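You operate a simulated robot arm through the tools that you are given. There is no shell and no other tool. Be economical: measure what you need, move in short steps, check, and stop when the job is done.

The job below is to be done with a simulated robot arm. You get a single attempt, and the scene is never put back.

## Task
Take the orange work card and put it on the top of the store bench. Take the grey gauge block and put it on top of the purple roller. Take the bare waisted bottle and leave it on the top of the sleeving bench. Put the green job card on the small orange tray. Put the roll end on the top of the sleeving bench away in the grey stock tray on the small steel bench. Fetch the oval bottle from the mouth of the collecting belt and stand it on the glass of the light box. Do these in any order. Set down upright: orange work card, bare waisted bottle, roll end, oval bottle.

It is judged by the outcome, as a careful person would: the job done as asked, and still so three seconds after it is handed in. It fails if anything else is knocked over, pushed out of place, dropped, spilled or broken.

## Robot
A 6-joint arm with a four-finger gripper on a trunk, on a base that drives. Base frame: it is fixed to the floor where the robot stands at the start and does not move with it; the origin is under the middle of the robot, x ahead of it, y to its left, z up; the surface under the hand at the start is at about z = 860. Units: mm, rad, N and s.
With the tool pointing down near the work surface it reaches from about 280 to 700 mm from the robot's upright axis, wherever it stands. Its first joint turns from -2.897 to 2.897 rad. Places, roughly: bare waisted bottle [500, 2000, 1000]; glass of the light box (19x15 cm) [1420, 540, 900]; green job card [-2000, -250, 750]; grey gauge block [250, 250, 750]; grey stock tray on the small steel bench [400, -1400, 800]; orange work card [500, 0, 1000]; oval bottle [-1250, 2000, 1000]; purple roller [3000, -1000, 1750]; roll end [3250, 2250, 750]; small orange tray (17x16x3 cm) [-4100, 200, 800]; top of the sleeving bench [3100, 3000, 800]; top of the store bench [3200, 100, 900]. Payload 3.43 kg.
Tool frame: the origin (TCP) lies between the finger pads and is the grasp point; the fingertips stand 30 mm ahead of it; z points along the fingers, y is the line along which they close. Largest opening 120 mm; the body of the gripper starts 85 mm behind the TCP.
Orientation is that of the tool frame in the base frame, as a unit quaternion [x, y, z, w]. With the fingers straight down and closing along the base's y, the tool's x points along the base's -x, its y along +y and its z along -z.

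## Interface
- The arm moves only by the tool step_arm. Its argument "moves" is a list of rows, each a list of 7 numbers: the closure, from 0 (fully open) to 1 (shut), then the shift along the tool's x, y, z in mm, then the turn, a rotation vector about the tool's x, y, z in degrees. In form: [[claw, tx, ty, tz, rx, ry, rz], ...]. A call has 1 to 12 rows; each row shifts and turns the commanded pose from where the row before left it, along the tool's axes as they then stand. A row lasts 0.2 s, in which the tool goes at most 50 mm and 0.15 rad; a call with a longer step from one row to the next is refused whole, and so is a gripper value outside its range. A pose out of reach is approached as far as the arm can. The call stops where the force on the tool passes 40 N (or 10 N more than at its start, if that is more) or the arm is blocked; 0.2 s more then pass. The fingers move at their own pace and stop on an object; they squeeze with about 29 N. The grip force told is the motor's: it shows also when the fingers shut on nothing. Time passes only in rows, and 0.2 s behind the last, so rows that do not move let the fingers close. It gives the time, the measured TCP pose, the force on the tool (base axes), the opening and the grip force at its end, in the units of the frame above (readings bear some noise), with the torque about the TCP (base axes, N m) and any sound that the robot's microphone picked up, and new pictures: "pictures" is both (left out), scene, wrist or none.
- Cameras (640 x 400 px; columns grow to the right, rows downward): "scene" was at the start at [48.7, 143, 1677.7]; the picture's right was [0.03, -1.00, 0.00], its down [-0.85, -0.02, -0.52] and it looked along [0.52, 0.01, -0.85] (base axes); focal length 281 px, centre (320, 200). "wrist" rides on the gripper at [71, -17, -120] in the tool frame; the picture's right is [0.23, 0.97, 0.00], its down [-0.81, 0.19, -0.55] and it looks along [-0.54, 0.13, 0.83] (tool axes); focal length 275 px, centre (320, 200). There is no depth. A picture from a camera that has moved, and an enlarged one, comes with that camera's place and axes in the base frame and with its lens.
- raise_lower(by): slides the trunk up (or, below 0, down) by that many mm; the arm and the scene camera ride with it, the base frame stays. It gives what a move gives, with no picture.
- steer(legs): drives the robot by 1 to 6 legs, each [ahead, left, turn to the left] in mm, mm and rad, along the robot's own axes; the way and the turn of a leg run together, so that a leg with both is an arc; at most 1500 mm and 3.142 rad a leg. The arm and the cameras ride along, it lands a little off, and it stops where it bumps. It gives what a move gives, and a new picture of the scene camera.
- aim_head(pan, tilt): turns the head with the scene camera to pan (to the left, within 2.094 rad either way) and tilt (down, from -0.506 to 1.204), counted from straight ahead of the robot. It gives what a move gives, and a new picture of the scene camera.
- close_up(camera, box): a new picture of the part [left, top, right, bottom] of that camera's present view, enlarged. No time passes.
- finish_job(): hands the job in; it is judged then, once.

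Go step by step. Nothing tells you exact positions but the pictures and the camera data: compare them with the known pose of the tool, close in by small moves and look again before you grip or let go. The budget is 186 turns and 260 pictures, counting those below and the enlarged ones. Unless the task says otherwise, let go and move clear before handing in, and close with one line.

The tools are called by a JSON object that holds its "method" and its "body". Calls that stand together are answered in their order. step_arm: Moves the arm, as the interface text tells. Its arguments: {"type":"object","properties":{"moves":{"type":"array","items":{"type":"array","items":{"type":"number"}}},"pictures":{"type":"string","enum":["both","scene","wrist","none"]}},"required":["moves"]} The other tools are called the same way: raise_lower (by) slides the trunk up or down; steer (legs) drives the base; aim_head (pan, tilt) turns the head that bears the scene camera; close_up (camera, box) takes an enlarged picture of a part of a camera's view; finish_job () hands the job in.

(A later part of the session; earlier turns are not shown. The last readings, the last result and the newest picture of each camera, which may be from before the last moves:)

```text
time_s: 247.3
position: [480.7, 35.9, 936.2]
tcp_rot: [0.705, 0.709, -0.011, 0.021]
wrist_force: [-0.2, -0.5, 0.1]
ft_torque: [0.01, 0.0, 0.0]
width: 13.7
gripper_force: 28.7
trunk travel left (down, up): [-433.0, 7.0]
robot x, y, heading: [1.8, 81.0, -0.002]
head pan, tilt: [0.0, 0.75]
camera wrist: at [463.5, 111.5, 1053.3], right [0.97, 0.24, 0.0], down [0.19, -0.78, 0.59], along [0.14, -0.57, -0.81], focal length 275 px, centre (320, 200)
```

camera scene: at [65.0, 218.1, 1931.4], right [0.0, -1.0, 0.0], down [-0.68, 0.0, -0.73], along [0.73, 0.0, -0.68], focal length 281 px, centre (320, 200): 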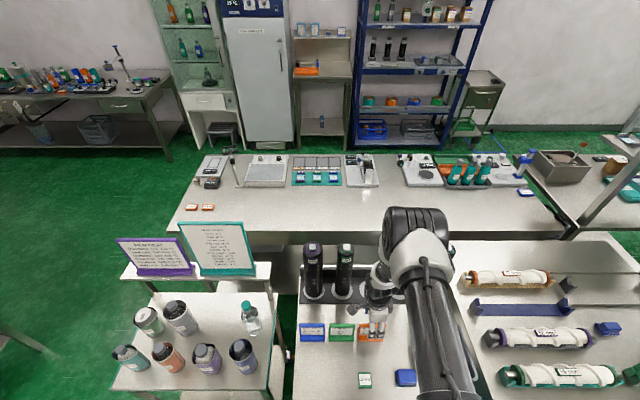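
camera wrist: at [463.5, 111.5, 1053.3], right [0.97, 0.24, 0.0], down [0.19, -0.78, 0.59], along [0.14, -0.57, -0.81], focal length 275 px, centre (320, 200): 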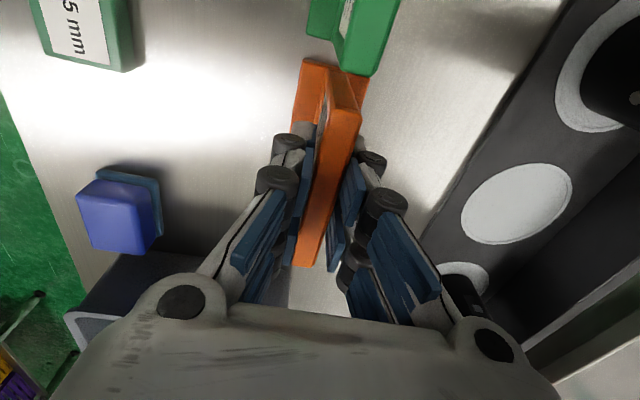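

Held (13.7 mm plate). Lift gently and check.

{"method": "step_arm", "body": {"moves": [[1, 0, 0, -15, 0, 0, 0], [1, 0, 0, -25, 0, 0, 0], [1, 0, 0, -30, 0, 0, 0], [1, 0, 0, -30, 0, 0, 0], [1, 0, 0, 0, 0, 0, 0]], "pictures": "both"}}

```text
time_s: 248.5
position: [476.7, 38.6, 1036.0]
tcp_rot: [0.705, 0.708, -0.011, 0.023]
wrist_force: [0.4, -0.7, -1.4]
ft_torque: [-0.02, 0.01, -0.03]
width: 13.3
gripper_force: 29.0
out of reach, approached as far as the arm can: row 4
trunk travel left (down, up): [-433.0, 7.0]
robot x, y, heading: [2.3, 76.8, 0.003]
head pan, tilt: [0.0, 0.75]
camera scene: at [65.8, 218.0, 1931.3], right [0.0, -1.0, 0.0], down [-0.68, 0.0, -0.73], along [0.73, 0.0, -0.68], focal length 281 px, centre (320, 200)
camera wrist: at [459.4, 115.2, 1152.5], right [0.97, 0.24, 0.0], down [0.19, -0.78, 0.59], along [0.14, -0.58, -0.81], focal length 275 px, centre (320, 200)
```

scene: 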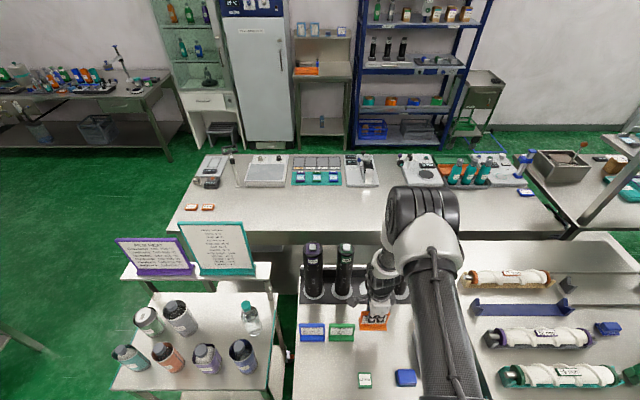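
wrist: 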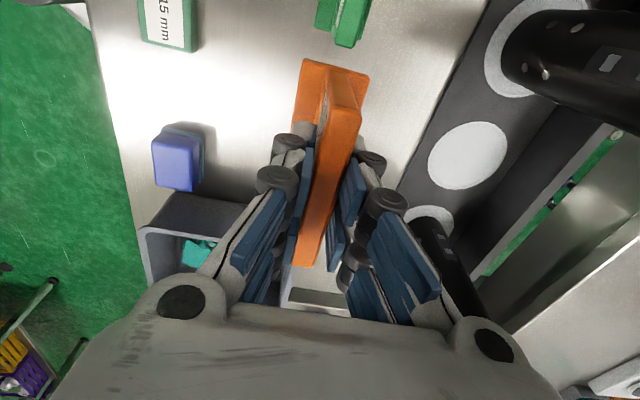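

Card held level. I drive it round to the store bench by the known corridor.

{"method": "steer", "body": {"legs": [[-400, 0, 0], [0, 1330, 0], [1400, 0, 0], [1250, 0, 0], [0, -1240, 0]]}}

{"method": "aim_head", "body": {"pan": 0.0, "tilt": 0.7}}

```text
time_s: 275.5
position: [2693.6, 111.7, 1036.3]
tcp_rot: [0.71, 0.704, -0.011, 0.022]
wrist_force: [0.1, -0.6, -0.5]
ft_torque: [0.02, 0.01, 0.0]
width: 13.4
gripper_force: 28.8
trunk travel left (down, up): [-433.0, 7.0]
robot x, y, heading: [2218.5, 154.7, -0.017]
head pan, tilt: [0.0, 0.75]
camera scene: at [2284.3, 297.0, 1931.4], right [-0.02, -1.0, 0.0], down [-0.68, 0.01, -0.73], along [0.73, -0.01, -0.68], focal length 281 px, centre (320, 200)
```

scene: 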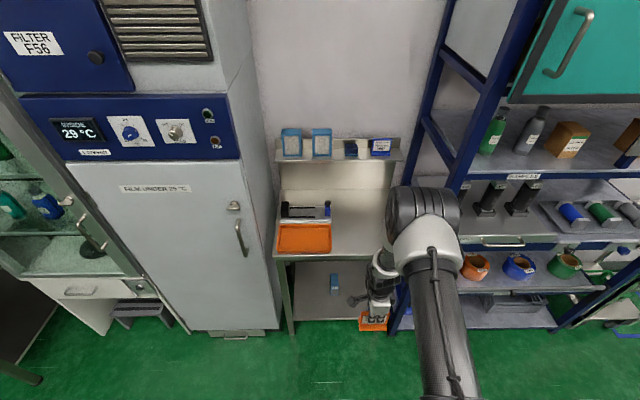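

```text
time_s: 276.2
position: [2693.3, 111.5, 1035.5]
tcp_rot: [0.71, 0.704, -0.011, 0.022]
wrist_force: [0.0, 0.0, -0.5]
ft_torque: [0.01, 0.02, -0.03]
width: 13.5
gripper_force: 29.7
trunk travel left (down, up): [-433.0, 7.0]
robot x, y, heading: [2219.6, 156.0, -0.018]
head pan, tilt: [0.0, 0.7]
camera scene: at [2286.4, 297.1, 1935.6], right [-0.02, -1.0, 0.0], down [-0.64, 0.01, -0.76], along [0.76, -0.01, -0.64], focal length 281 px, centre (320, 200)
```

scene: 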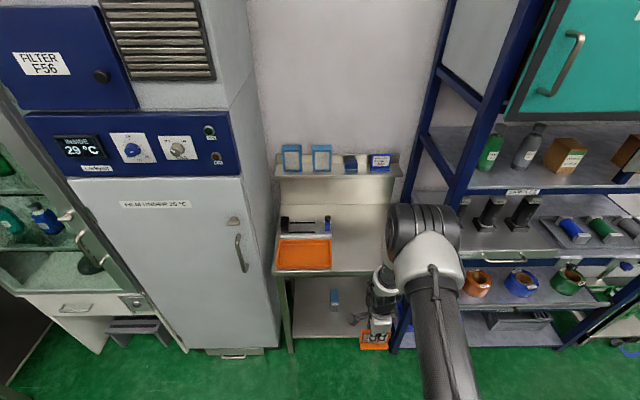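

The store bench has free space to the right of its orange tray, around (3160, 100). I drive up to it.

{"method": "steer", "body": {"legs": [[440, 0, 0.018]]}}

{"method": "step_arm", "body": {"moves": [[1, 0, 0, 0, 0, 0, 0]], "pictures": "wrist"}}

```text
time_s: 278.8
position: [3125.5, 116.5, 1035.2]
tcp_rot: [0.704, 0.71, -0.011, 0.022]
wrist_force: [0.6, 0.1, -1.1]
ft_torque: [0.01, 0.03, -0.02]
width: 13.5
gripper_force: 29.2
trunk travel left (down, up): [-433.0, 7.0]
robot x, y, heading: [2650.0, 153.6, 0.003]
head pan, tilt: [0.0, 0.7]
camera scene: at [2716.3, 295.4, 1935.6], right [0.0, -1.0, 0.0], down [-0.64, 0.0, -0.76], along [0.76, 0.0, -0.64], focal length 281 px, centre (320, 200)
```

scene: 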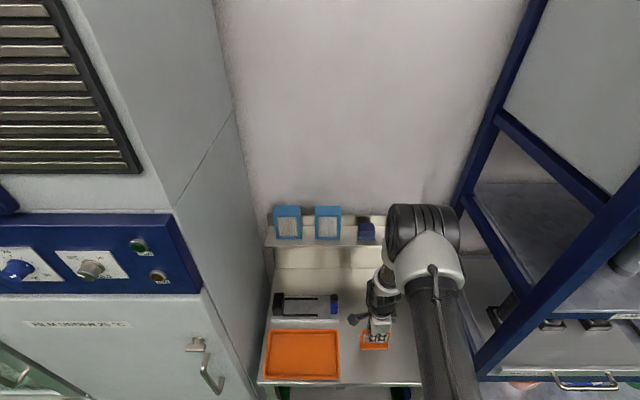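

```text
time_s: 279.2
position: [3125.0, 117.0, 1034.9]
tcp_rot: [0.704, 0.71, -0.011, 0.022]
wrist_force: [0.4, -0.7, -0.8]
ft_torque: [-0.01, -0.04, 0.0]
width: 13.4
gripper_force: 29.2
trunk travel left (down, up): [-433.0, 7.0]
robot x, y, heading: [2644.2, 154.5, 0.002]
head pan, tilt: [0.0, 0.7]
camera wrist: at [3107.3, 193.5, 1152.5], right [0.97, 0.24, 0.0], down [0.19, -0.78, 0.59], along [0.15, -0.58, -0.8], focal length 275 px, centre (320, 200)
```

wrist: 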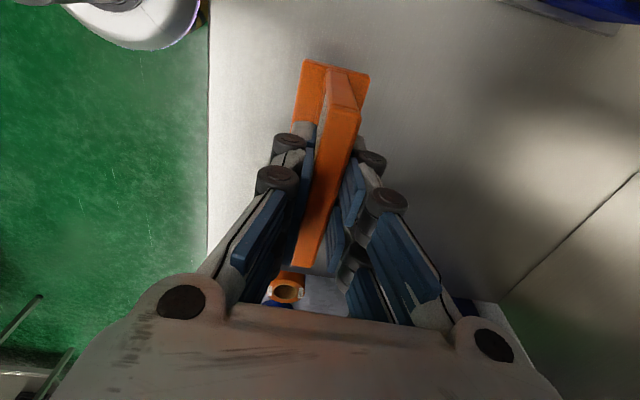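

{"method": "raise_lower", "body": {"by": -45}}

{"method": "step_arm", "body": {"moves": [[1, 0, 0, 0, 0, 0, 0]], "pictures": "both"}}

{"method": "close_up", "body": {"camera": "scene", "box": [320, 260, 420, 360]}}

```text
time_s: 280.1
position: [3125.5, 115.9, 991.2]
tcp_rot: [0.704, 0.71, -0.011, 0.022]
wrist_force: [-0.6, -0.3, -0.5]
ft_torque: [0.0, 0.04, -0.03]
width: 13.6
gripper_force: 28.9
trunk travel left (down, up): [-388.0, 52.0]
robot x, y, heading: [2647.7, 157.1, -0.001]
head pan, tilt: [0.0, 0.7]
```

```text
time_s: 280.5
position: [3125.8, 116.7, 991.5]
tcp_rot: [0.704, 0.71, -0.012, 0.022]
wrist_force: [0.2, 0.5, -0.7]
ft_torque: [-0.02, -0.03, 0.01]
width: 13.3
gripper_force: 29.3
trunk travel left (down, up): [-388.0, 52.0]
robot x, y, heading: [2651.9, 154.3, 0.0]
head pan, tilt: [0.0, 0.7]
camera scene: at [2715.6, 295.4, 1890.6], right [0.0, -1.0, 0.0], down [-0.64, 0.0, -0.76], along [0.76, 0.0, -0.64], focal length 281 px, centre (320, 200)
camera wrist: at [3107.8, 193.6, 1107.5], right [0.97, 0.24, 0.0], down [0.19, -0.78, 0.59], along [0.15, -0.58, -0.8], focal length 275 px, centre (320, 200)
```

scene: 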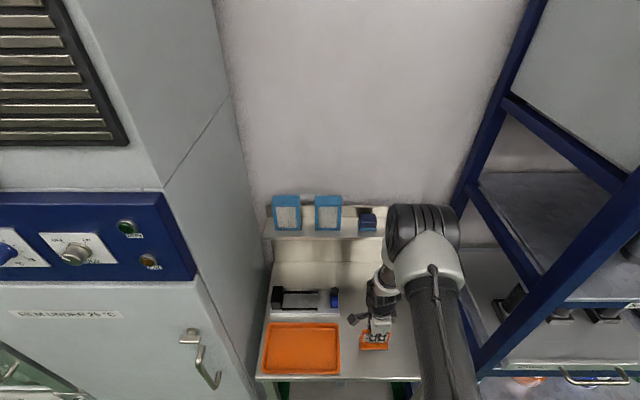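
wrist: 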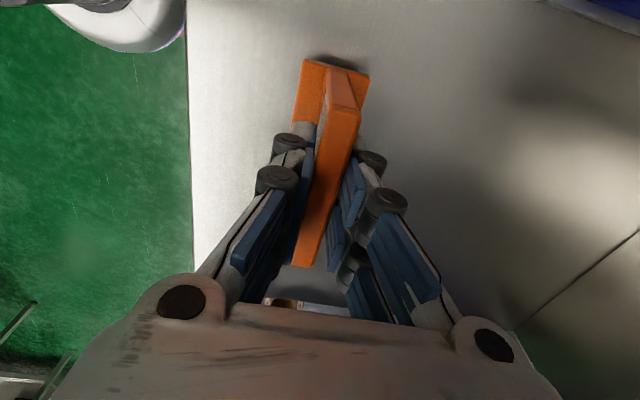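

```text
4.00 times, centred on (370, 310) of scene
camera zoom: at [2715.6, 295.4, 1890.6], right [0.0, -1.0, 0.0], down [-0.64, 0.0, -0.76], along [0.76, 0.0, -0.64], focal length 1123 px, centre (120, -240)
```

zoom: 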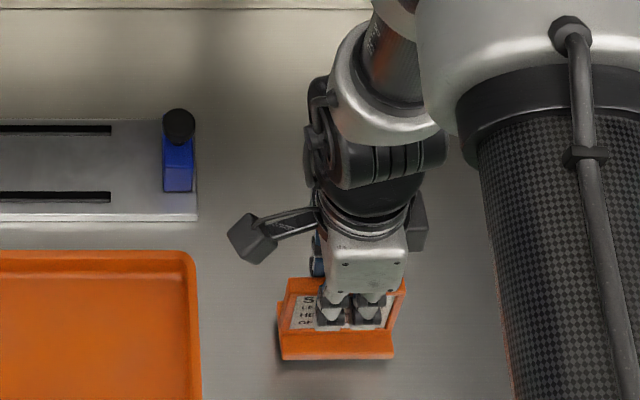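

{"method": "raise_lower", "body": {"by": -5}}

{"method": "raise_lower", "body": {"by": -4}}

{"method": "raise_lower", "body": {"by": -4}}

```text
time_s: 281.0
position: [3125.4, 117.3, 985.9]
tcp_rot: [0.704, 0.71, -0.011, 0.023]
wrist_force: [0.0, -0.4, -0.3]
ft_torque: [-0.01, -0.02, -0.01]
width: 13.4
gripper_force: 29.3
trunk travel left (down, up): [-383.0, 57.0]
robot x, y, heading: [2650.9, 152.8, -0.003]
head pan, tilt: [0.0, 0.7]
```

```text
time_s: 281.6
position: [3124.4, 116.3, 982.6]
tcp_rot: [0.704, 0.71, -0.011, 0.022]
wrist_force: [0.6, 0.6, -1.3]
ft_torque: [-0.01, -0.01, -0.01]
width: 13.3
gripper_force: 29.0
trunk travel left (down, up): [-379.0, 61.0]
robot x, y, heading: [2648.6, 156.5, -0.001]
head pan, tilt: [0.0, 0.7]
```

```text
time_s: 282.1
position: [3126.4, 116.9, 978.1]
tcp_rot: [0.704, 0.71, -0.012, 0.023]
wrist_force: [-0.1, -0.3, -0.1]
ft_torque: [-0.01, 0.01, -0.01]
width: 13.6
gripper_force: 29.3
trunk travel left (down, up): [-375.0, 65.0]
robot x, y, heading: [2649.5, 154.3, 0.003]
head pan, tilt: [0.0, 0.7]
```

{"method": "raise_lower", "body": {"by": -4}}

{"method": "raise_lower", "body": {"by": -4}}

{"method": "raise_lower", "body": {"by": -4}}

{"method": "raise_lower", "body": {"by": -3}}

```text
time_s: 282.6
position: [3126.4, 118.1, 976.0]
tcp_rot: [0.704, 0.71, -0.009, 0.023]
wrist_force: [-1.1, -0.8, 26.0]
ft_torque: [-0.04, 0.21, 0.04]
width: 13.7
gripper_force: 29.1
trunk travel left (down, up): [-371.0, 69.0]
robot x, y, heading: [2651.6, 150.7, 0.005]
head pan, tilt: [0.0, 0.7]
```

```text
time_s: 283.1
position: [3125.7, 115.7, 971.0]
tcp_rot: [0.704, 0.71, -0.009, 0.024]
wrist_force: [2.7, 0.4, 23.2]
ft_torque: [-0.08, 0.03, 0.02]
width: 13.7
gripper_force: 29.3
trunk travel left (down, up): [-367.0, 73.0]
robot x, y, heading: [2648.9, 153.2, 0.005]
head pan, tilt: [0.0, 0.7]
```

```text
time_s: 283.7
position: [3126.3, 118.1, 965.9]
tcp_rot: [0.704, 0.71, -0.01, 0.023]
wrist_force: [4.3, -0.1, 22.4]
ft_torque: [-0.06, -0.05, -0.05]
width: 13.5
gripper_force: 29.0
trunk travel left (down, up): [-363.0, 77.0]
robot x, y, heading: [2651.3, 153.3, 0.004]
head pan, tilt: [0.0, 0.7]
```

```text
time_s: 284.2
position: [3125.4, 117.1, 963.4]
tcp_rot: [0.704, 0.71, -0.01, 0.023]
wrist_force: [4.4, 0.0, 24.1]
ft_torque: [-0.05, -0.05, -0.02]
width: 13.6
gripper_force: 29.1
trunk travel left (down, up): [-360.0, 80.0]
robot x, y, heading: [2649.1, 154.3, 0.002]
head pan, tilt: [0.0, 0.7]
```

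The card is down on the bench. I release the force slightly, open and check.

{"method": "raise_lower", "body": {"by": 3}}

{"method": "step_arm", "body": {"moves": [[0.7, 0, 0, 0, 0, 0, 0], [0.5, 0, 0, 0, 0, 0, 0], [0.5, 0, 0, 0, 0, 0, 0], [0.5, 0, 0, 0, 0, 0, 0]], "pictures": "wrist"}}

```text
time_s: 284.7
position: [3123.1, 117.0, 964.2]
tcp_rot: [0.704, 0.71, -0.013, 0.021]
wrist_force: [-0.5, -0.6, -0.6]
ft_torque: [-0.02, -0.03, 0.0]
width: 13.3
gripper_force: 29.3
trunk travel left (down, up): [-363.0, 77.0]
robot x, y, heading: [2650.6, 152.5, -0.001]
head pan, tilt: [0.0, 0.7]
```

```text
time_s: 285.7
position: [3126.1, 118.1, 965.2]
tcp_rot: [0.703, 0.711, -0.01, 0.022]
wrist_force: [-0.2, 1.0, 0.1]
ft_torque: [-0.01, 0.0, -0.04]
width: 60.1
gripper_force: 0.1
trunk travel left (down, up): [-363.0, 77.0]
robot x, y, heading: [2649.2, 157.1, 0.002]
head pan, tilt: [0.0, 0.7]
camera wrist: at [3107.8, 193.5, 1082.5], right [0.97, 0.24, 0.0], down [0.19, -0.78, 0.59], along [0.15, -0.58, -0.8], focal length 275 px, centre (320, 200)
```

wrist: 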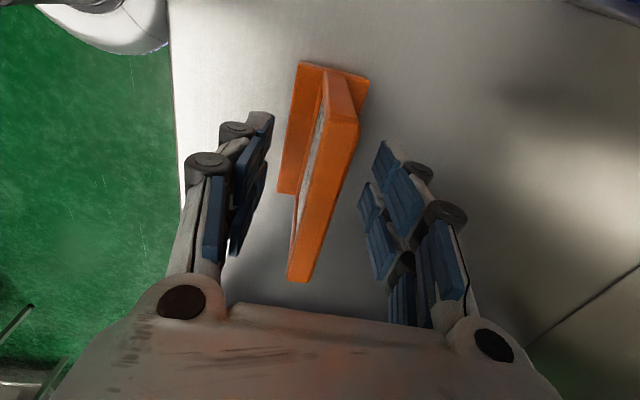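

The card stands on the store bench. I raise clear and back away, then confirm.

{"method": "raise_lower", "body": {"by": 77}}

{"method": "steer", "body": {"legs": [[-400, 0, 0]]}}

{"method": "close_up", "body": {"camera": "scene", "box": [240, 140, 440, 280]}}

```text
time_s: 286.9
position: [3125.8, 117.5, 1042.1]
tcp_rot: [0.704, 0.709, -0.012, 0.022]
wrist_force: [-0.3, 0.2, 0.4]
ft_torque: [0.01, 0.0, -0.01]
width: 59.9
gripper_force: 0.2
trunk travel left (down, up): [-440.0, 0.0]
robot x, y, heading: [2652.5, 154.9, 0.004]
head pan, tilt: [0.0, 0.7]
```

```text
time_s: 289.4
position: [2725.6, 116.9, 1043.2]
tcp_rot: [0.702, 0.712, -0.011, 0.022]
wrist_force: [0.5, -0.1, -0.1]
ft_torque: [0.01, 0.01, 0.03]
width: 60.0
gripper_force: 0.1
trunk travel left (down, up): [-440.0, 0.0]
robot x, y, heading: [2252.9, 153.0, 0.004]
head pan, tilt: [0.0, 0.7]
camera scene: at [2314.3, 294.2, 1942.6], right [0.01, -1.0, 0.0], down [-0.64, 0.0, -0.77], along [0.77, 0.0, -0.64], focal length 281 px, centre (320, 200)
```

scene: 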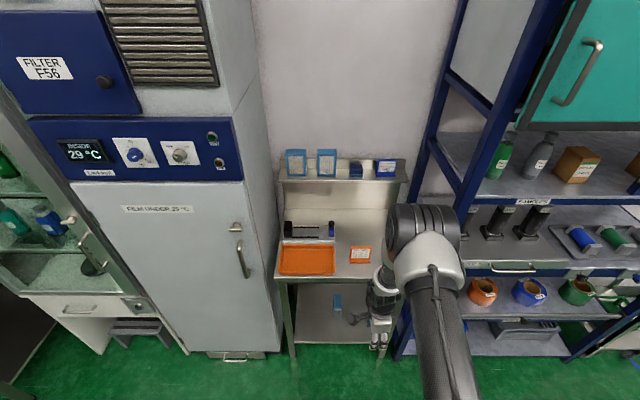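

```text
2.86 times, centred on (340, 210) of scene
camera zoom: at [2314.3, 294.2, 1942.6], right [0.01, -1.0, 0.0], down [-0.64, 0.0, -0.77], along [0.77, 0.0, -0.64], focal length 802 px, centre (263, 171)
```

zoom: 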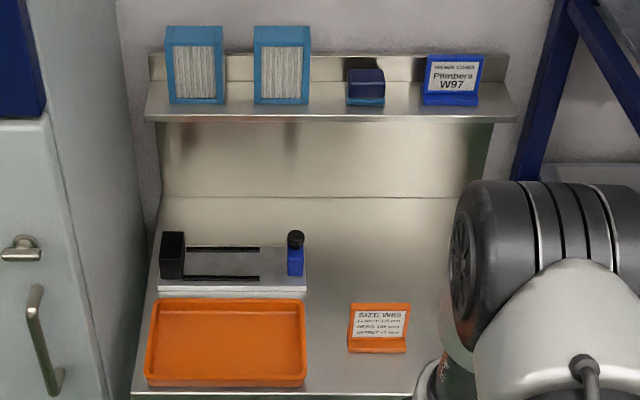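

The orange card stands on the store bench. Next: the bare waisted bottle on the left table; I drive there facing it.

{"method": "steer", "body": {"legs": [[0, 1160, 0], [0, 0, 1.571], [0, 1400, 0]]}}

{"method": "aim_head", "body": {"pan": 0.35, "tilt": 0.7}}

```text
time_s: 305.7
position: [917.2, 1829.5, 1042.6]
tcp_rot: [0.014, 1.0, 0.007, 0.024]
wrist_force: [-0.7, 0.4, -0.2]
ft_torque: [-0.02, 0.0, 0.03]
width: 59.9
gripper_force: 0.0
trunk travel left (down, up): [-440.0, 0.0]
robot x, y, heading: [860.7, 1358.6, 1.536]
head pan, tilt: [0.0, 0.7]
camera scene: at [723.8, 1426.8, 1942.6], right [1.0, -0.04, 0.0], down [-0.02, -0.64, -0.76], along [0.03, 0.76, -0.64], focal length 281 px, centre (320, 200)
```

scene: 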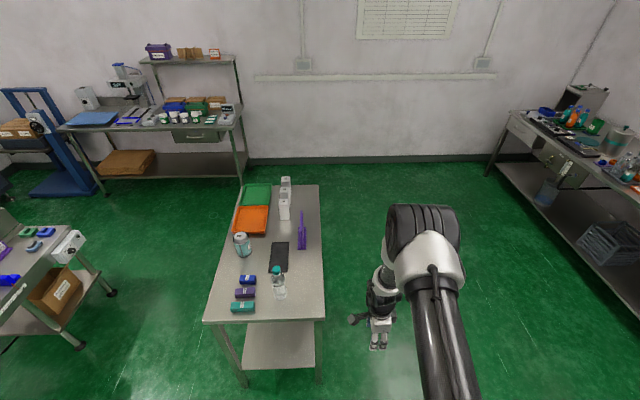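

```text
time_s: 306.5
position: [915.9, 1828.2, 1042.6]
tcp_rot: [0.015, 1.0, 0.008, 0.023]
wrist_force: [0.9, 0.3, 0.6]
ft_torque: [0.01, 0.02, -0.01]
width: 59.9
gripper_force: 0.1
trunk travel left (down, up): [-440.0, 0.0]
robot x, y, heading: [861.6, 1360.1, 1.529]
head pan, tilt: [0.351, 0.7]
camera scene: at [695.0, 1422.7, 1942.6], right [0.95, 0.31, 0.0], down [0.2, -0.61, -0.76], along [-0.24, 0.73, -0.64], focal length 281 px, centre (320, 200)
```

scene: 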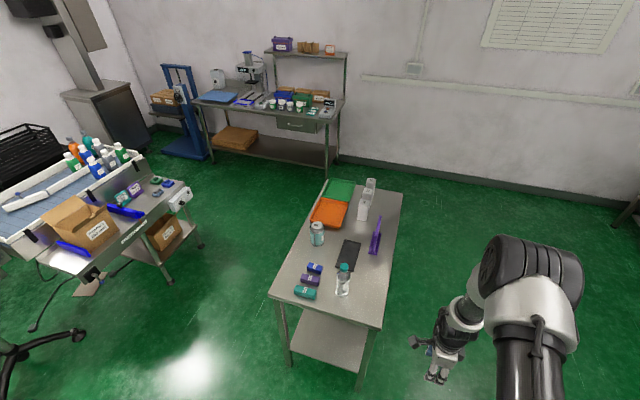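

{"method": "close_up", "body": {"camera": "scene", "box": [260, 170, 420, 310]}}

{"method": "close_up", "body": {"camera": "scene", "box": [0, 120, 200, 290]}}

```text
2.86 times, centred on (340, 240) of scene
camera zoom: at [695.0, 1422.7, 1942.6], right [0.95, 0.31, 0.0], down [0.2, -0.61, -0.76], along [-0.24, 0.73, -0.64], focal length 802 px, centre (263, 86)
```

zoom: 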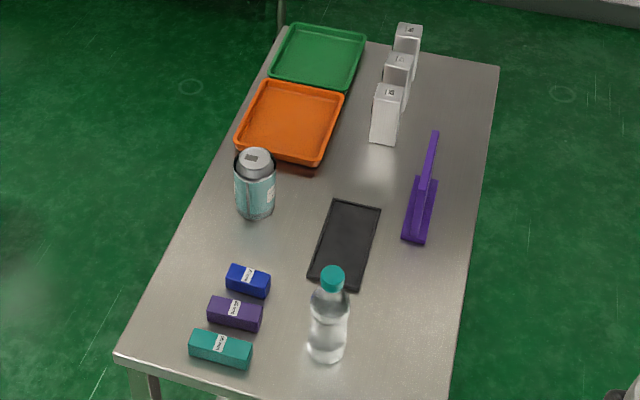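

```text
2.35 times, centred on (100, 205) of scene
camera zoom: at [695.0, 1422.7, 1942.6], right [0.95, 0.31, 0.0], down [0.2, -0.61, -0.76], along [-0.24, 0.73, -0.64], focal length 660 px, centre (838, 188)
```

zoom: 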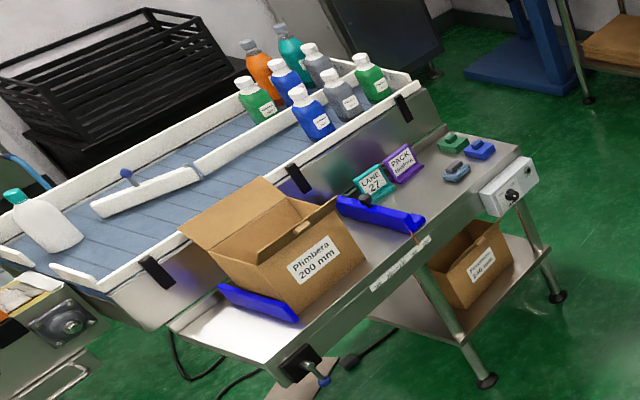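

The clear bottle with the teal cap at about (572, 2103) is the bare waisted bottle: base z≈860, top ≈1034, about 61 mm wide. I'll come in from its right side with the fingers in front and behind it.

{"method": "steer", "body": {"legs": [[0, 0, 0.042], [273, 190, 0]]}}

{"method": "step_arm", "body": {"moves": [[0, 0, 0, 20, 0, 0, 0], [0, 0, 0, 20, 0, 0, 0], [0, 0, 0, 20, 0, 0, 0], [0, 0, 0, 0, 0, 0, 0]], "pictures": "wrist"}}

```text
time_s: 309.1
position: [701.1, 2101.3, 1042.2]
tcp_rot: [-0.008, 1.0, 0.008, 0.023]
wrist_force: [-0.7, -0.5, -0.3]
ft_torque: [-0.02, 0.01, 0.02]
width: 59.9
gripper_force: 0.1
trunk travel left (down, up): [-440.0, 0.0]
robot x, y, heading: [670.3, 1619.2, 1.578]
head pan, tilt: [0.351, 0.7]
camera scene: at [497.6, 1684.9, 1942.6], right [0.94, 0.35, 0.0], down [0.23, -0.6, -0.76], along [-0.27, 0.72, -0.64], focal length 281 px, centre (320, 200)
```

scene: 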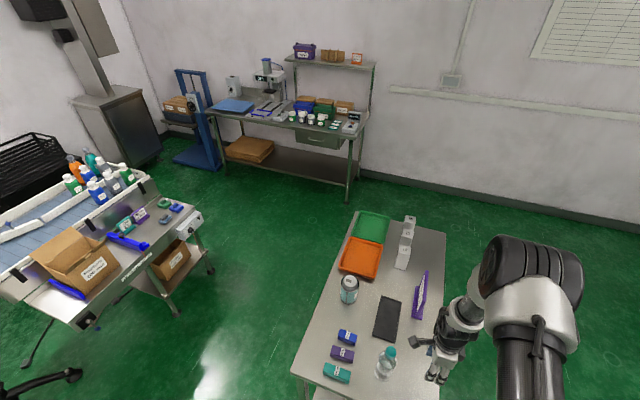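

```text
time_s: 310.1
position: [703.6, 2099.8, 984.1]
tcp_rot: [-0.008, 1.0, 0.008, 0.024]
wrist_force: [-0.6, -1.0, -0.4]
ft_torque: [0.0, 0.0, 0.02]
width: 119.9
gripper_force: 0.0
trunk travel left (down, up): [-440.0, 0.0]
robot x, y, heading: [669.7, 1626.4, 1.579]
head pan, tilt: [0.351, 0.7]
camera wrist: at [628.6, 2079.5, 1100.2], right [-0.25, 0.97, 0.0], down [0.78, 0.19, 0.59], along [0.57, 0.15, -0.8], focal length 275 px, centre (320, 200)
```

wrist: 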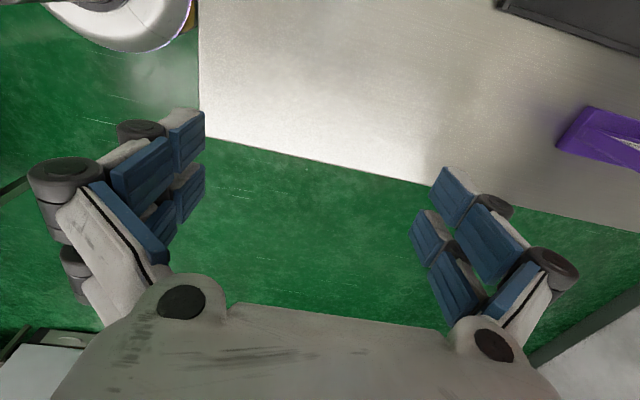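

{"method": "aim_head", "body": {"pan": 0.1, "tilt": 0.95}}

{"method": "close_up", "body": {"camera": "scene", "box": [260, 170, 460, 310]}}

```text
time_s: 310.9
position: [703.5, 2099.4, 984.7]
tcp_rot: [-0.008, 1.0, 0.008, 0.023]
wrist_force: [-0.1, 1.0, -0.3]
ft_torque: [0.01, 0.01, -0.01]
width: 119.9
gripper_force: 0.1
trunk travel left (down, up): [-440.0, 0.0]
robot x, y, heading: [669.5, 1624.9, 1.581]
head pan, tilt: [0.099, 0.949]
camera scene: at [519.9, 1677.0, 1922.9], right [0.99, 0.11, 0.0], down [0.09, -0.81, -0.58], along [-0.06, 0.58, -0.81], focal length 281 px, centre (320, 200)
```

scene: 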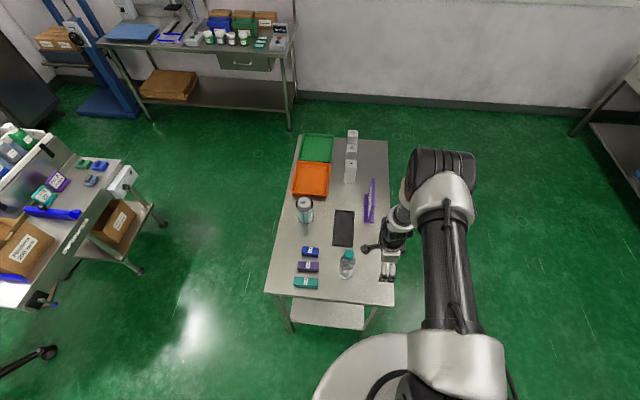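

```text
2.86 times, centred on (360, 240) of scene
camera zoom: at [519.9, 1677.0, 1922.9], right [0.99, 0.11, 0.0], down [0.09, -0.81, -0.58], along [-0.06, 0.58, -0.81], focal length 802 px, centre (206, 86)
```

zoom: 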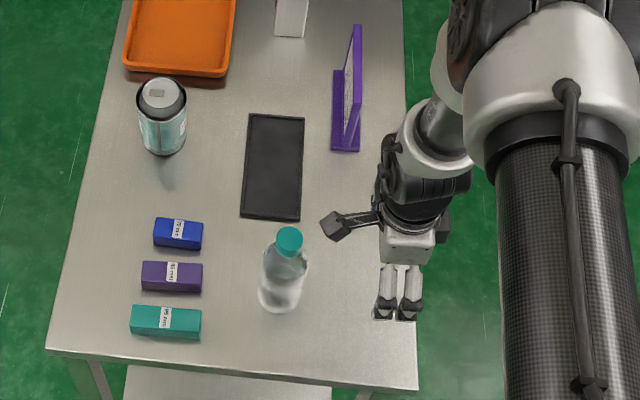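

Bottle refined: (578, 2096), cap top ≈1050. A sideways lean lets me grip lower at the waist without the palm over the cap, so I lean the tool 40° toward the bottle.

{"method": "step_arm", "body": {"moves": [[0, -10, 0, 0, 0, 8, 0], [0, -10, 0, 0, 0, 8, 0], [0, 0, 0, 0, 0, 8, 0], [0, 0, 0, 0, 0, 8, 0], [0, 0, 0, 0, 0, 8, 0], [0, 0, 0, 0, 0, 0, 0]], "pictures": "both"}}

```text
time_s: 312.3
position: [715.8, 2132.5, 985.5]
tcp_rot: [-0.015, 0.993, 0.081, -0.08]
wrist_force: [-0.5, -0.3, 0.0]
ft_torque: [0.02, -0.01, 0.0]
width: 120.0
gripper_force: 0.1
out of reach, approached as far as the arm can: row 1, 2, 3, 4
trunk travel left (down, up): [-440.0, 0.0]
robot x, y, heading: [665.1, 1627.1, 1.58]
head pan, tilt: [0.099, 0.949]
camera scene: at [518.4, 1677.3, 1922.7], right [0.99, 0.11, 0.0], down [0.09, -0.81, -0.58], along [-0.06, 0.58, -0.81], focal length 281 px, centre (320, 200)
camera wrist: at [667.6, 2093.9, 1111.7], right [-0.24, 0.95, 0.2], down [0.89, 0.14, 0.44], along [0.39, 0.28, -0.87], focal length 275 px, centre (320, 200)
```

scene: 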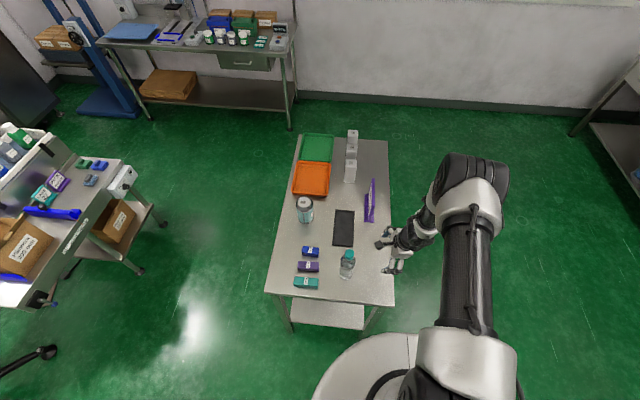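
wrist: 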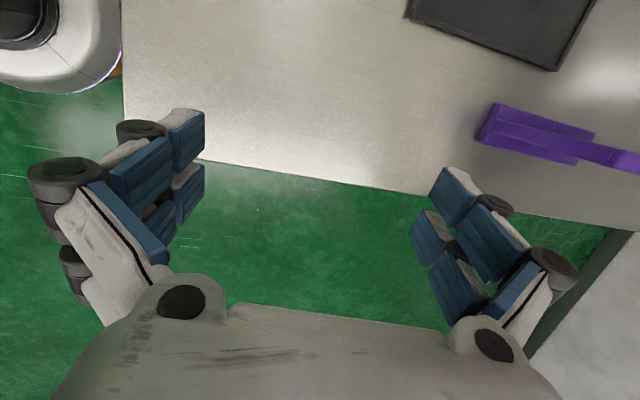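

The posture just changed; perhaps the wrist has swapped back. I test raising and straightening.

{"method": "step_arm", "body": {"moves": [[0, 0, 0, -30, 0, 0, 0], [0, 0, 0, -30, 0, 0, 0], [0, 0, 0, -30, 0, 0, 0], [0, 0, 0, 0, 0, -8, 0], [0, 0, 0, 0, 8, 0, 0], [0, 0, 0, 0, 0, 0, 0]], "pictures": "none"}}

```text
time_s: 313.7
position: [718.2, 2126.1, 1075.2]
tcp_rot: [-0.012, 0.996, 0.077, -0.038]
wrist_force: [0.0, -0.2, 0.6]
ft_torque: [0.02, -0.01, 0.03]
width: 119.9
gripper_force: 0.0
out of reach, approached as far as the arm can: row 5
trunk travel left (down, up): [-440.0, 0.0]
robot x, y, heading: [665.1, 1624.5, 1.575]
head pan, tilt: [0.099, 0.949]
```

Still limited the same way. The forward-lean grasp worked well for the roll, so I back off and set up the same: roll 180°, lean outward.

{"method": "steer", "body": {"legs": [[-330, 0, 0]]}}

{"method": "step_arm", "body": {"moves": [[0, 0, 15, 0, 0, 0, 8.2], [0, 0, 15, 0, 0, 0, 8.2], [0, 0, 15, 0, 0, 0, 8.2], [0, 0, 15, 0, 0, 0, 8.2], [0, 0, 0, 0, 0, 0, 8.2], [0, 0, 0, 0, 0, 0, 8.2], [0, 0, 0, 0, 0, 0, 8.2], [0, 0, 0, 0, 0, 0, 8.2], [0, 0, 0, 0, 0, 0, 8.2], [0, 0, 0, 0, 0, 0, 8.2], [0, 0, 0, 0, 0, 0, 8], [0, 0, 0, 0, 0, 0, 0]], "pictures": "none"}}

```text
time_s: 315.9
position: [720.8, 1796.5, 1075.4]
tcp_rot: [-0.012, 0.996, 0.077, -0.037]
wrist_force: [0.6, -0.8, -0.8]
ft_torque: [0.0, 0.02, 0.01]
width: 120.0
gripper_force: 0.0
trunk travel left (down, up): [-440.0, 0.0]
robot x, y, heading: [670.8, 1292.2, 1.578]
head pan, tilt: [0.099, 0.949]
camera scene: at [522.9, 1347.2, 1922.8], right [0.99, 0.11, 0.0], down [0.09, -0.81, -0.58], along [-0.06, 0.58, -0.81], focal length 281 px, centre (320, 200)
```

scene: 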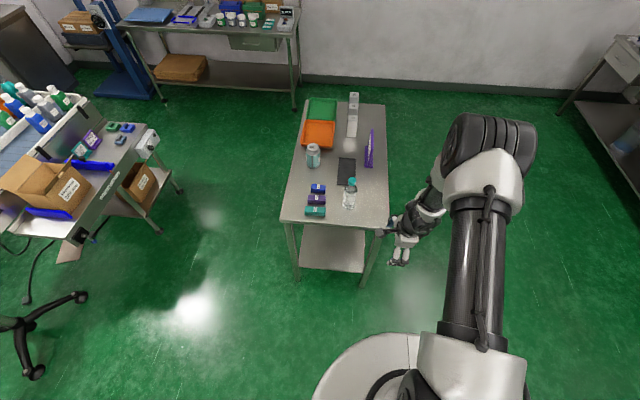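

```text
time_s: 318.4
position: [732.9, 1854.0, 1082.3]
tcp_rot: [0.697, 0.712, 0.027, -0.081]
wrist_force: [-1.5, 0.4, -0.5]
ft_torque: [-0.01, -0.03, -0.02]
width: 120.0
gripper_force: 0.0
trunk travel left (down, up): [-440.0, 0.0]
robot x, y, heading: [673.2, 1294.8, 1.575]
head pan, tilt: [0.099, 0.949]
```

{"method": "step_arm", "body": {"moves": [[0, 15, 0, 2, -4.3, 0, 0], [0, 15, 0, 4, 0, 7.6, 0], [0, 14, 0, 5, 0, 7.6, 0], [0, 13, 0, 7, 0, 7.6, 0], [0, 12, 0, 9, 0, 7.6, 0], [0, 0, 0, 0, 0, 0, 0]], "pictures": "wrist"}}

```text
time_s: 319.9
position: [718.7, 1887.0, 1078.2]
tcp_rot: [0.688, 0.706, 0.096, -0.137]
wrist_force: [0.2, -0.6, -0.4]
ft_torque: [-0.01, 0.03, -0.01]
width: 120.2
gripper_force: 0.1
out of reach, approached as far as the arm can: row 3, 4, 5
trunk travel left (down, up): [-440.0, 0.0]
robot x, y, heading: [672.7, 1295.8, 1.582]
head pan, tilt: [0.099, 0.949]
camera wrist: at [709.9, 1914.7, 1215.1], right [0.97, 0.25, 0.03], down [0.24, -0.94, 0.25], along [0.09, -0.23, -0.97], focal length 275 px, centre (320, 200)
```

wrist: 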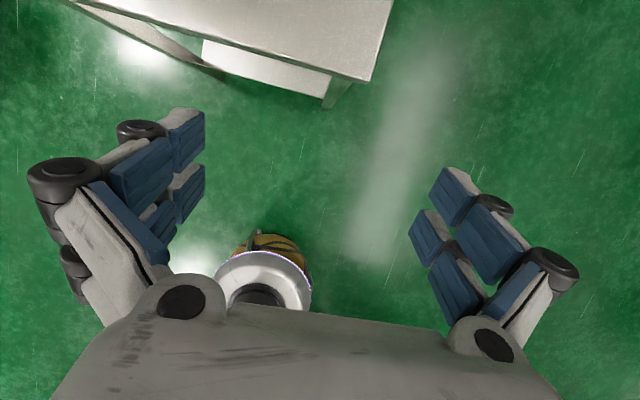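

The limits have changed, so the wrist may be back to its original configuration. I roll back to the start orientation and test there.

{"method": "step_arm", "body": {"moves": [[0, 0, 0, 0, 0, -6, 0], [0, 0, 0, 0, 0, -6, 0], [0, 0, 0, 0, 0, -6, 0], [0, 0, 0, 0, 0, 0, -8.5], [0, 0, 0, 0, 0, 0, -8.5], [0, 0, 0, 0, 0, 0, -8.5], [0, 0, 0, 0, 0, 0, -8.5], [0, 0, 0, 0, 0, 0, -8.5], [0, 0, 0, 0, 0, 0, -8.5], [0, 0, 0, 0, 0, 0, -8.5], [0, 0, 0, 0, 0, 0, -8.5], [0, 0, 0, 0, 0, 0, -8.5]], "pictures": "none"}}

{"method": "step_arm", "body": {"moves": [[0, 0, 0, 0, 0, 0, -8.5], [0, 0, 0, 0, 0, 0, -8.5], [0, 0, 0, 0, 0, 0, -8.5], [0, 0, 0, 0, 0, 0, -8.5], [0, 0, 0, 0, 0, 0, -8.5], [0, 0, 0, 0, 0, 0, -8.5], [0, 0, 0, 0, 0, 0, -8.5], [0, 0, 0, 0, 0, 0, -8.5], [0, 0, 0, 0, 0, 0, -8.5], [0, 0, 0, 0, 0, 0, -8.5], [0, 0, 0, 0, 0, 0, -8.5]], "pictures": "none"}}

```text
time_s: 322.4
position: [712.4, 1889.6, 1078.7]
tcp_rot: [0.096, 0.994, 0.04, -0.043]
wrist_force: [0.4, 0.1, -0.7]
ft_torque: [0.02, 0.01, 0.01]
width: 120.0
gripper_force: 0.0
out of reach, approached as far as the arm can: row 1
trunk travel left (down, up): [-440.0, 0.0]
robot x, y, heading: [670.7, 1293.8, 1.581]
head pan, tilt: [0.099, 0.949]
```

```text
time_s: 324.9
position: [712.1, 1890.0, 1078.9]
tcp_rot: [-0.658, 0.75, 0.058, 0.0]
wrist_force: [-1.2, -1.2, -0.3]
ft_torque: [-0.01, 0.0, 0.05]
width: 119.9
gripper_force: 0.0
trunk travel left (down, up): [-440.0, 0.0]
robot x, y, heading: [671.1, 1294.2, 1.582]
head pan, tilt: [0.099, 0.949]
```

{"method": "step_arm", "body": {"moves": [[0, 0, 0, 0, 0, 0, -8], [0, 0, 0, 0, 0, 0, -8], [0, 0, 0, 0, 0, 0, -8], [0, 0, 0, 0, 0, 0, -8], [0, 0, 0, 0, 0, 0, -8], [0, 0, 0, 0, 0, 0, -8], [0, 0, 0, 0, 0, 0, 8], [0, 0, 0, 0, 0, 0, 8], [0, 0, 0, 0, 0, 0, 8], [0, 0, 0, 0, 0, 0, 8], [0, 0, 0, 0, 0, 0, 8], [0, 0, 0, 0, 0, 0, 0]], "pictures": "none"}}

{"method": "raise_lower", "body": {"by": -240}}

```text
time_s: 327.4
position: [711.9, 1889.6, 1079.2]
tcp_rot: [0.707, -0.705, -0.058, -0.004]
wrist_force: [0.7, 0.2, 0.3]
ft_torque: [0.01, 0.02, 0.01]
width: 119.8
gripper_force: 0.0
trunk travel left (down, up): [-440.0, 0.0]
robot x, y, heading: [669.1, 1297.1, 1.583]
head pan, tilt: [0.099, 0.949]
```

```text
time_s: 329.9
position: [711.6, 1889.4, 839.0]
tcp_rot: [0.707, -0.705, -0.058, -0.004]
wrist_force: [0.1, 0.1, 0.2]
ft_torque: [-0.03, 0.01, -0.03]
width: 120.1
gripper_force: 0.1
trunk travel left (down, up): [-200.0, 240.0]
robot x, y, heading: [667.9, 1296.2, 1.576]
head pan, tilt: [0.099, 0.949]
```

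The wrist is back in its original, unrestricted configuration. I straighten the tool and raise it.

{"method": "step_arm", "body": {"moves": [[0, 0, 0, -40, 4.4, 5, 0], [0, 15, 0, -40, 0, 0, 0], [0, 15, 0, -40, 0, 0, 0], [0, 15, 0, -40, 0, 0, 0], [0, 15, 0, -40, 0, 0, 0], [0, 15, 0, -40, 0, 0, 0], [0, 0, 0, 0, 0, 0, 0]], "pictures": "none"}}

```text
time_s: 331.6
position: [714.4, 1812.3, 1078.5]
tcp_rot: [0.709, -0.705, 0.0, 0.001]
wrist_force: [0.0, -0.1, 0.1]
ft_torque: [0.01, -0.01, 0.01]
width: 119.8
gripper_force: 0.1
trunk travel left (down, up): [-200.0, 240.0]
robot x, y, heading: [669.5, 1294.1, 1.58]
head pan, tilt: [0.099, 0.949]
```

Now lean the tool 40° outward and position the robot in front of the bottle.

{"method": "step_arm", "body": {"moves": [[0, 0, 0, 0, 0, -8, 0], [0, 0, 0, 0, 0, -8, 0], [0, 0, 0, 0, 0, -8, 0], [0, 0, 0, 0, 0, -8, 0], [0, 0, 0, 0, 0, -8, 0], [0, 0, 0, 0, 0, 0, 0]], "pictures": "none"}}

{"method": "steer", "body": {"legs": [[150, 136, 0]]}}

{"method": "step_arm", "body": {"moves": [[0, 0, 0, 0, 0, 0, 0]], "pictures": "wrist"}}

```text
time_s: 332.9
position: [713.1, 1810.8, 1078.1]
tcp_rot: [0.666, -0.663, -0.243, -0.242]
wrist_force: [0.2, 0.4, 0.1]
ft_torque: [0.0, 0.0, 0.02]
width: 119.8
gripper_force: 0.1
out of reach, approached as far as the arm can: row 3, 4
trunk travel left (down, up): [-200.0, 240.0]
robot x, y, heading: [667.3, 1296.2, 1.579]
head pan, tilt: [0.099, 0.949]
```

```text
time_s: 334.6
position: [571.5, 1958.7, 1078.2]
tcp_rot: [0.667, -0.662, -0.242, -0.241]
wrist_force: [-0.7, 0.8, 0.8]
ft_torque: [-0.04, -0.01, -0.04]
width: 120.2
gripper_force: 0.1
trunk travel left (down, up): [-200.0, 240.0]
robot x, y, heading: [528.9, 1443.4, 1.579]
head pan, tilt: [0.099, 0.949]
camera scene: at [382.2, 1495.2, 1682.7], right [0.99, 0.11, 0.0], down [0.09, -0.81, -0.58], along [-0.06, 0.58, -0.81], focal length 281 px, centre (320, 200)
```

scene: 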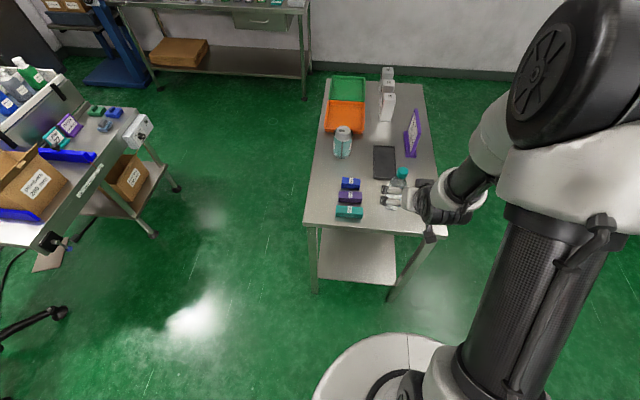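

```text
time_s: 335.0
position: [572.4, 1958.4, 1078.4]
tcp_rot: [0.666, -0.663, -0.242, -0.241]
wrist_force: [-0.3, -0.1, 0.5]
ft_torque: [-0.01, -0.01, 0.01]
width: 120.2
gripper_force: 0.0
trunk travel left (down, up): [-200.0, 240.0]
robot x, y, heading: [525.1, 1439.4, 1.574]
head pan, tilt: [0.099, 0.949]
camera wrist: at [591.6, 1826.0, 1124.4], right [-0.97, -0.18, -0.15], down [-0.19, 0.26, 0.94], along [-0.13, 0.95, -0.29], focal length 275 px, centre (320, 200)
```

wrist: 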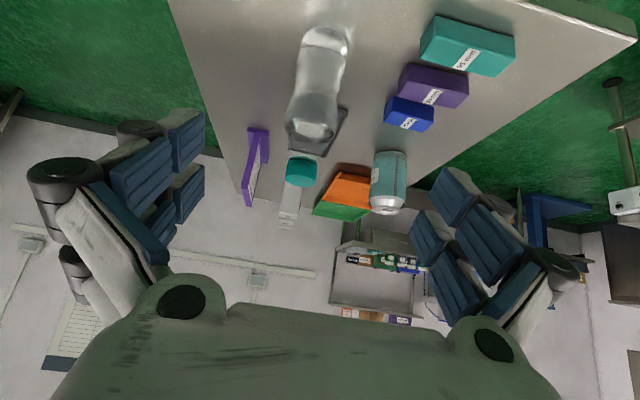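

The bottle is centred between the fingers; its waist is at z≈920 and its base ≈850. I advance along the tool axis in two stages.

{"method": "step_arm", "body": {"moves": [[0, -7, -7, 0, 0, 0, 0], [0, 0, 0, 40, 0, 0, 0], [0, 0, 0, 40, 0, 0, 0], [0, 0, 0, 40, 0, 0, 0], [0, 0, 0, 25, 0, 0, 0], [0, 0, 0, 0, 0, 0, 0]], "pictures": "wrist"}}

```text
time_s: 336.4
position: [579.3, 2059.3, 970.5]
tcp_rot: [0.667, -0.662, -0.242, -0.241]
wrist_force: [0.5, -0.3, 0.0]
ft_torque: [0.05, -0.02, 0.0]
width: 120.0
gripper_force: 0.1
trunk travel left (down, up): [-200.0, 240.0]
robot x, y, heading: [532.3, 1438.8, 1.577]
head pan, tilt: [0.099, 0.949]
camera wrist: at [598.0, 1925.2, 1016.4], right [-0.97, -0.18, -0.15], down [-0.19, 0.26, 0.94], along [-0.13, 0.95, -0.29], focal length 275 px, centre (320, 200)
```

wrist: 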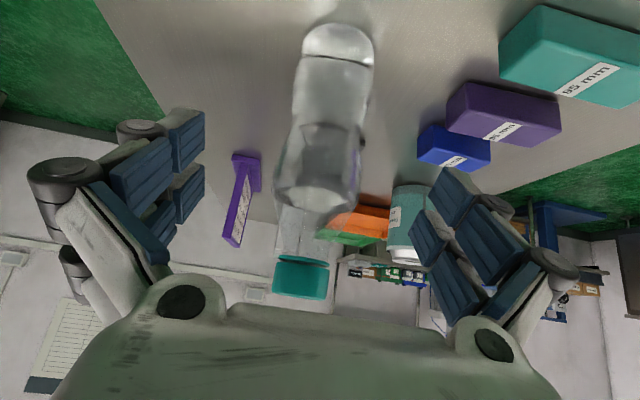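

{"method": "step_arm", "body": {"moves": [[0, 3, 1, 32, 0, 0, 0], [0, 2, 0, 31, 0, 0, 0], [0, 0, 0, 0, 0, 0, 0]], "pictures": "wrist"}}

```text
time_s: 337.2
position: [577.9, 2094.4, 920.7]
tcp_rot: [0.667, -0.662, -0.242, -0.241]
wrist_force: [0.6, 0.1, -0.1]
ft_torque: [0.01, -0.03, 0.0]
width: 120.1
gripper_force: 0.0
trunk travel left (down, up): [-200.0, 240.0]
robot x, y, heading: [528.0, 1442.4, 1.587]
head pan, tilt: [0.099, 0.949]
camera wrist: at [597.3, 1962.4, 967.0], right [-0.97, -0.18, -0.15], down [-0.19, 0.26, 0.94], along [-0.13, 0.95, -0.29], focal length 275 px, centre (320, 200)
```

wrist: 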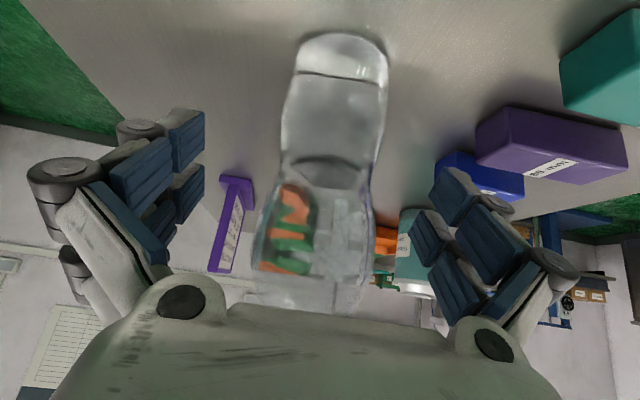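

The bottle's waist is between the fingers. Close.

{"method": "step_arm", "body": {"moves": [[0.4, 0, 0, 0, 0, 0, 0], [1, 0, 0, 0, 0, 0, 0], [1, 0, 0, 0, 0, 0, 0], [1, 0, 0, 0, 0, 0, 0], [1, 0, 0, 0, 0, 0, 0], [1, 0, 0, 0, 0, 0, 0]], "pictures": "wrist"}}

```text
time_s: 338.6
position: [577.3, 2094.5, 921.3]
tcp_rot: [0.666, -0.663, -0.242, -0.242]
wrist_force: [-1.2, -1.3, 0.3]
ft_torque: [-0.02, 0.0, 0.01]
width: 57.1
gripper_force: 28.8
trunk travel left (down, up): [-200.0, 240.0]
robot x, y, heading: [532.8, 1438.3, 1.579]
head pan, tilt: [0.099, 0.949]
camera wrist: at [597.2, 1962.4, 967.2], right [-0.97, -0.18, -0.15], down [-0.19, 0.26, 0.94], along [-0.13, 0.95, -0.29], focal length 275 px, centre (320, 200)
```

wrist: 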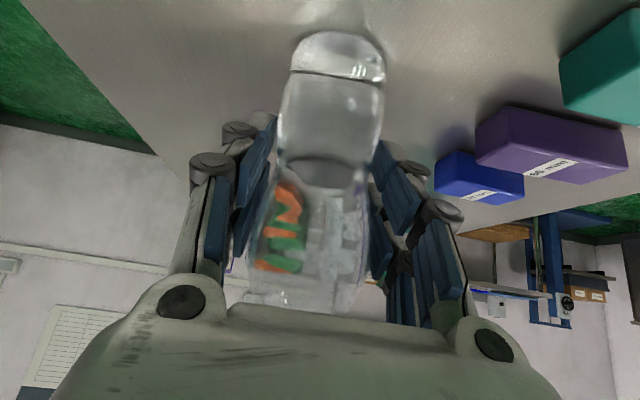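

Gripped. I lift with the trunk, back off, and drive to the front of the sleeving bench.

{"method": "raise_lower", "body": {"by": 200}}

{"method": "steer", "body": {"legs": [[-100, 0, 0], [0, -1420, 0], [0, 0, -1.58], [0, 905, 0]]}}

{"method": "aim_head", "body": {"pan": 0.1, "tilt": 0.7}}

```text
time_s: 340.7
position: [578.3, 2094.9, 1120.5]
tcp_rot: [0.667, -0.662, -0.242, -0.24]
wrist_force: [-0.8, -0.1, -3.9]
ft_torque: [0.01, 0.02, 0.0]
width: 57.4
gripper_force: 29.2
trunk travel left (down, up): [-400.0, 40.0]
robot x, y, heading: [527.0, 1442.3, 1.581]
head pan, tilt: [0.099, 0.949]
```

```text
time_s: 357.0
position: [2654.8, 2193.0, 1120.7]
tcp_rot: [0.002, 0.94, -0.001, 0.342]
wrist_force: [0.3, -0.4, -4.8]
ft_torque: [-0.01, 0.03, -0.01]
width: 57.2
gripper_force: 29.4
trunk travel left (down, up): [-400.0, 40.0]
robot x, y, heading: [2000.6, 2248.1, -0.006]
head pan, tilt: [0.099, 0.949]
camera scene: at [2056.2, 2395.1, 1882.8], right [0.1, -1.0, 0.0], down [-0.81, -0.08, -0.58], along [0.58, 0.06, -0.81], focal length 281 px, centre (320, 200)
```

scene: 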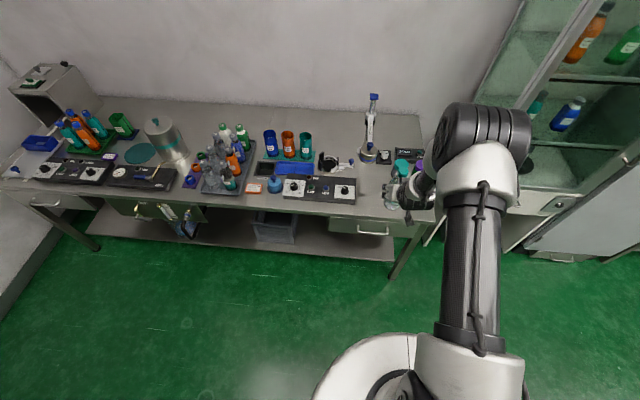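

```text
time_s: 357.7
position: [2655.7, 2190.8, 1121.1]
tcp_rot: [0.002, 0.94, -0.001, 0.342]
wrist_force: [0.0, -0.8, -3.7]
ft_torque: [0.01, 0.01, 0.01]
width: 57.1
gripper_force: 29.5
trunk travel left (down, up): [-400.0, 40.0]
robot x, y, heading: [2007.2, 2245.1, -0.002]
head pan, tilt: [0.099, 0.7]
camera scene: at [2068.4, 2395.8, 1902.5], right [0.1, -1.0, 0.0], down [-0.64, -0.06, -0.76], along [0.76, 0.08, -0.64], focal length 281 px, centre (320, 200)
```

scene: 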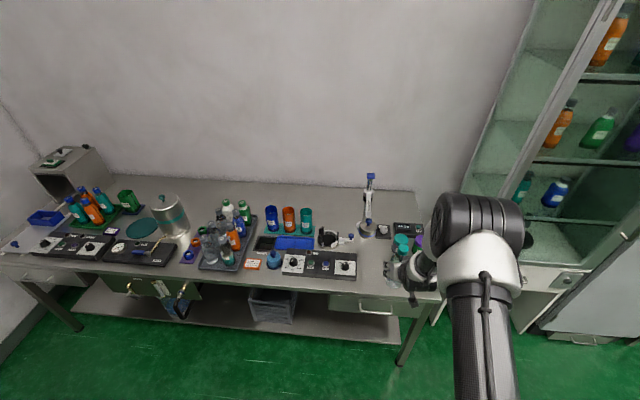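

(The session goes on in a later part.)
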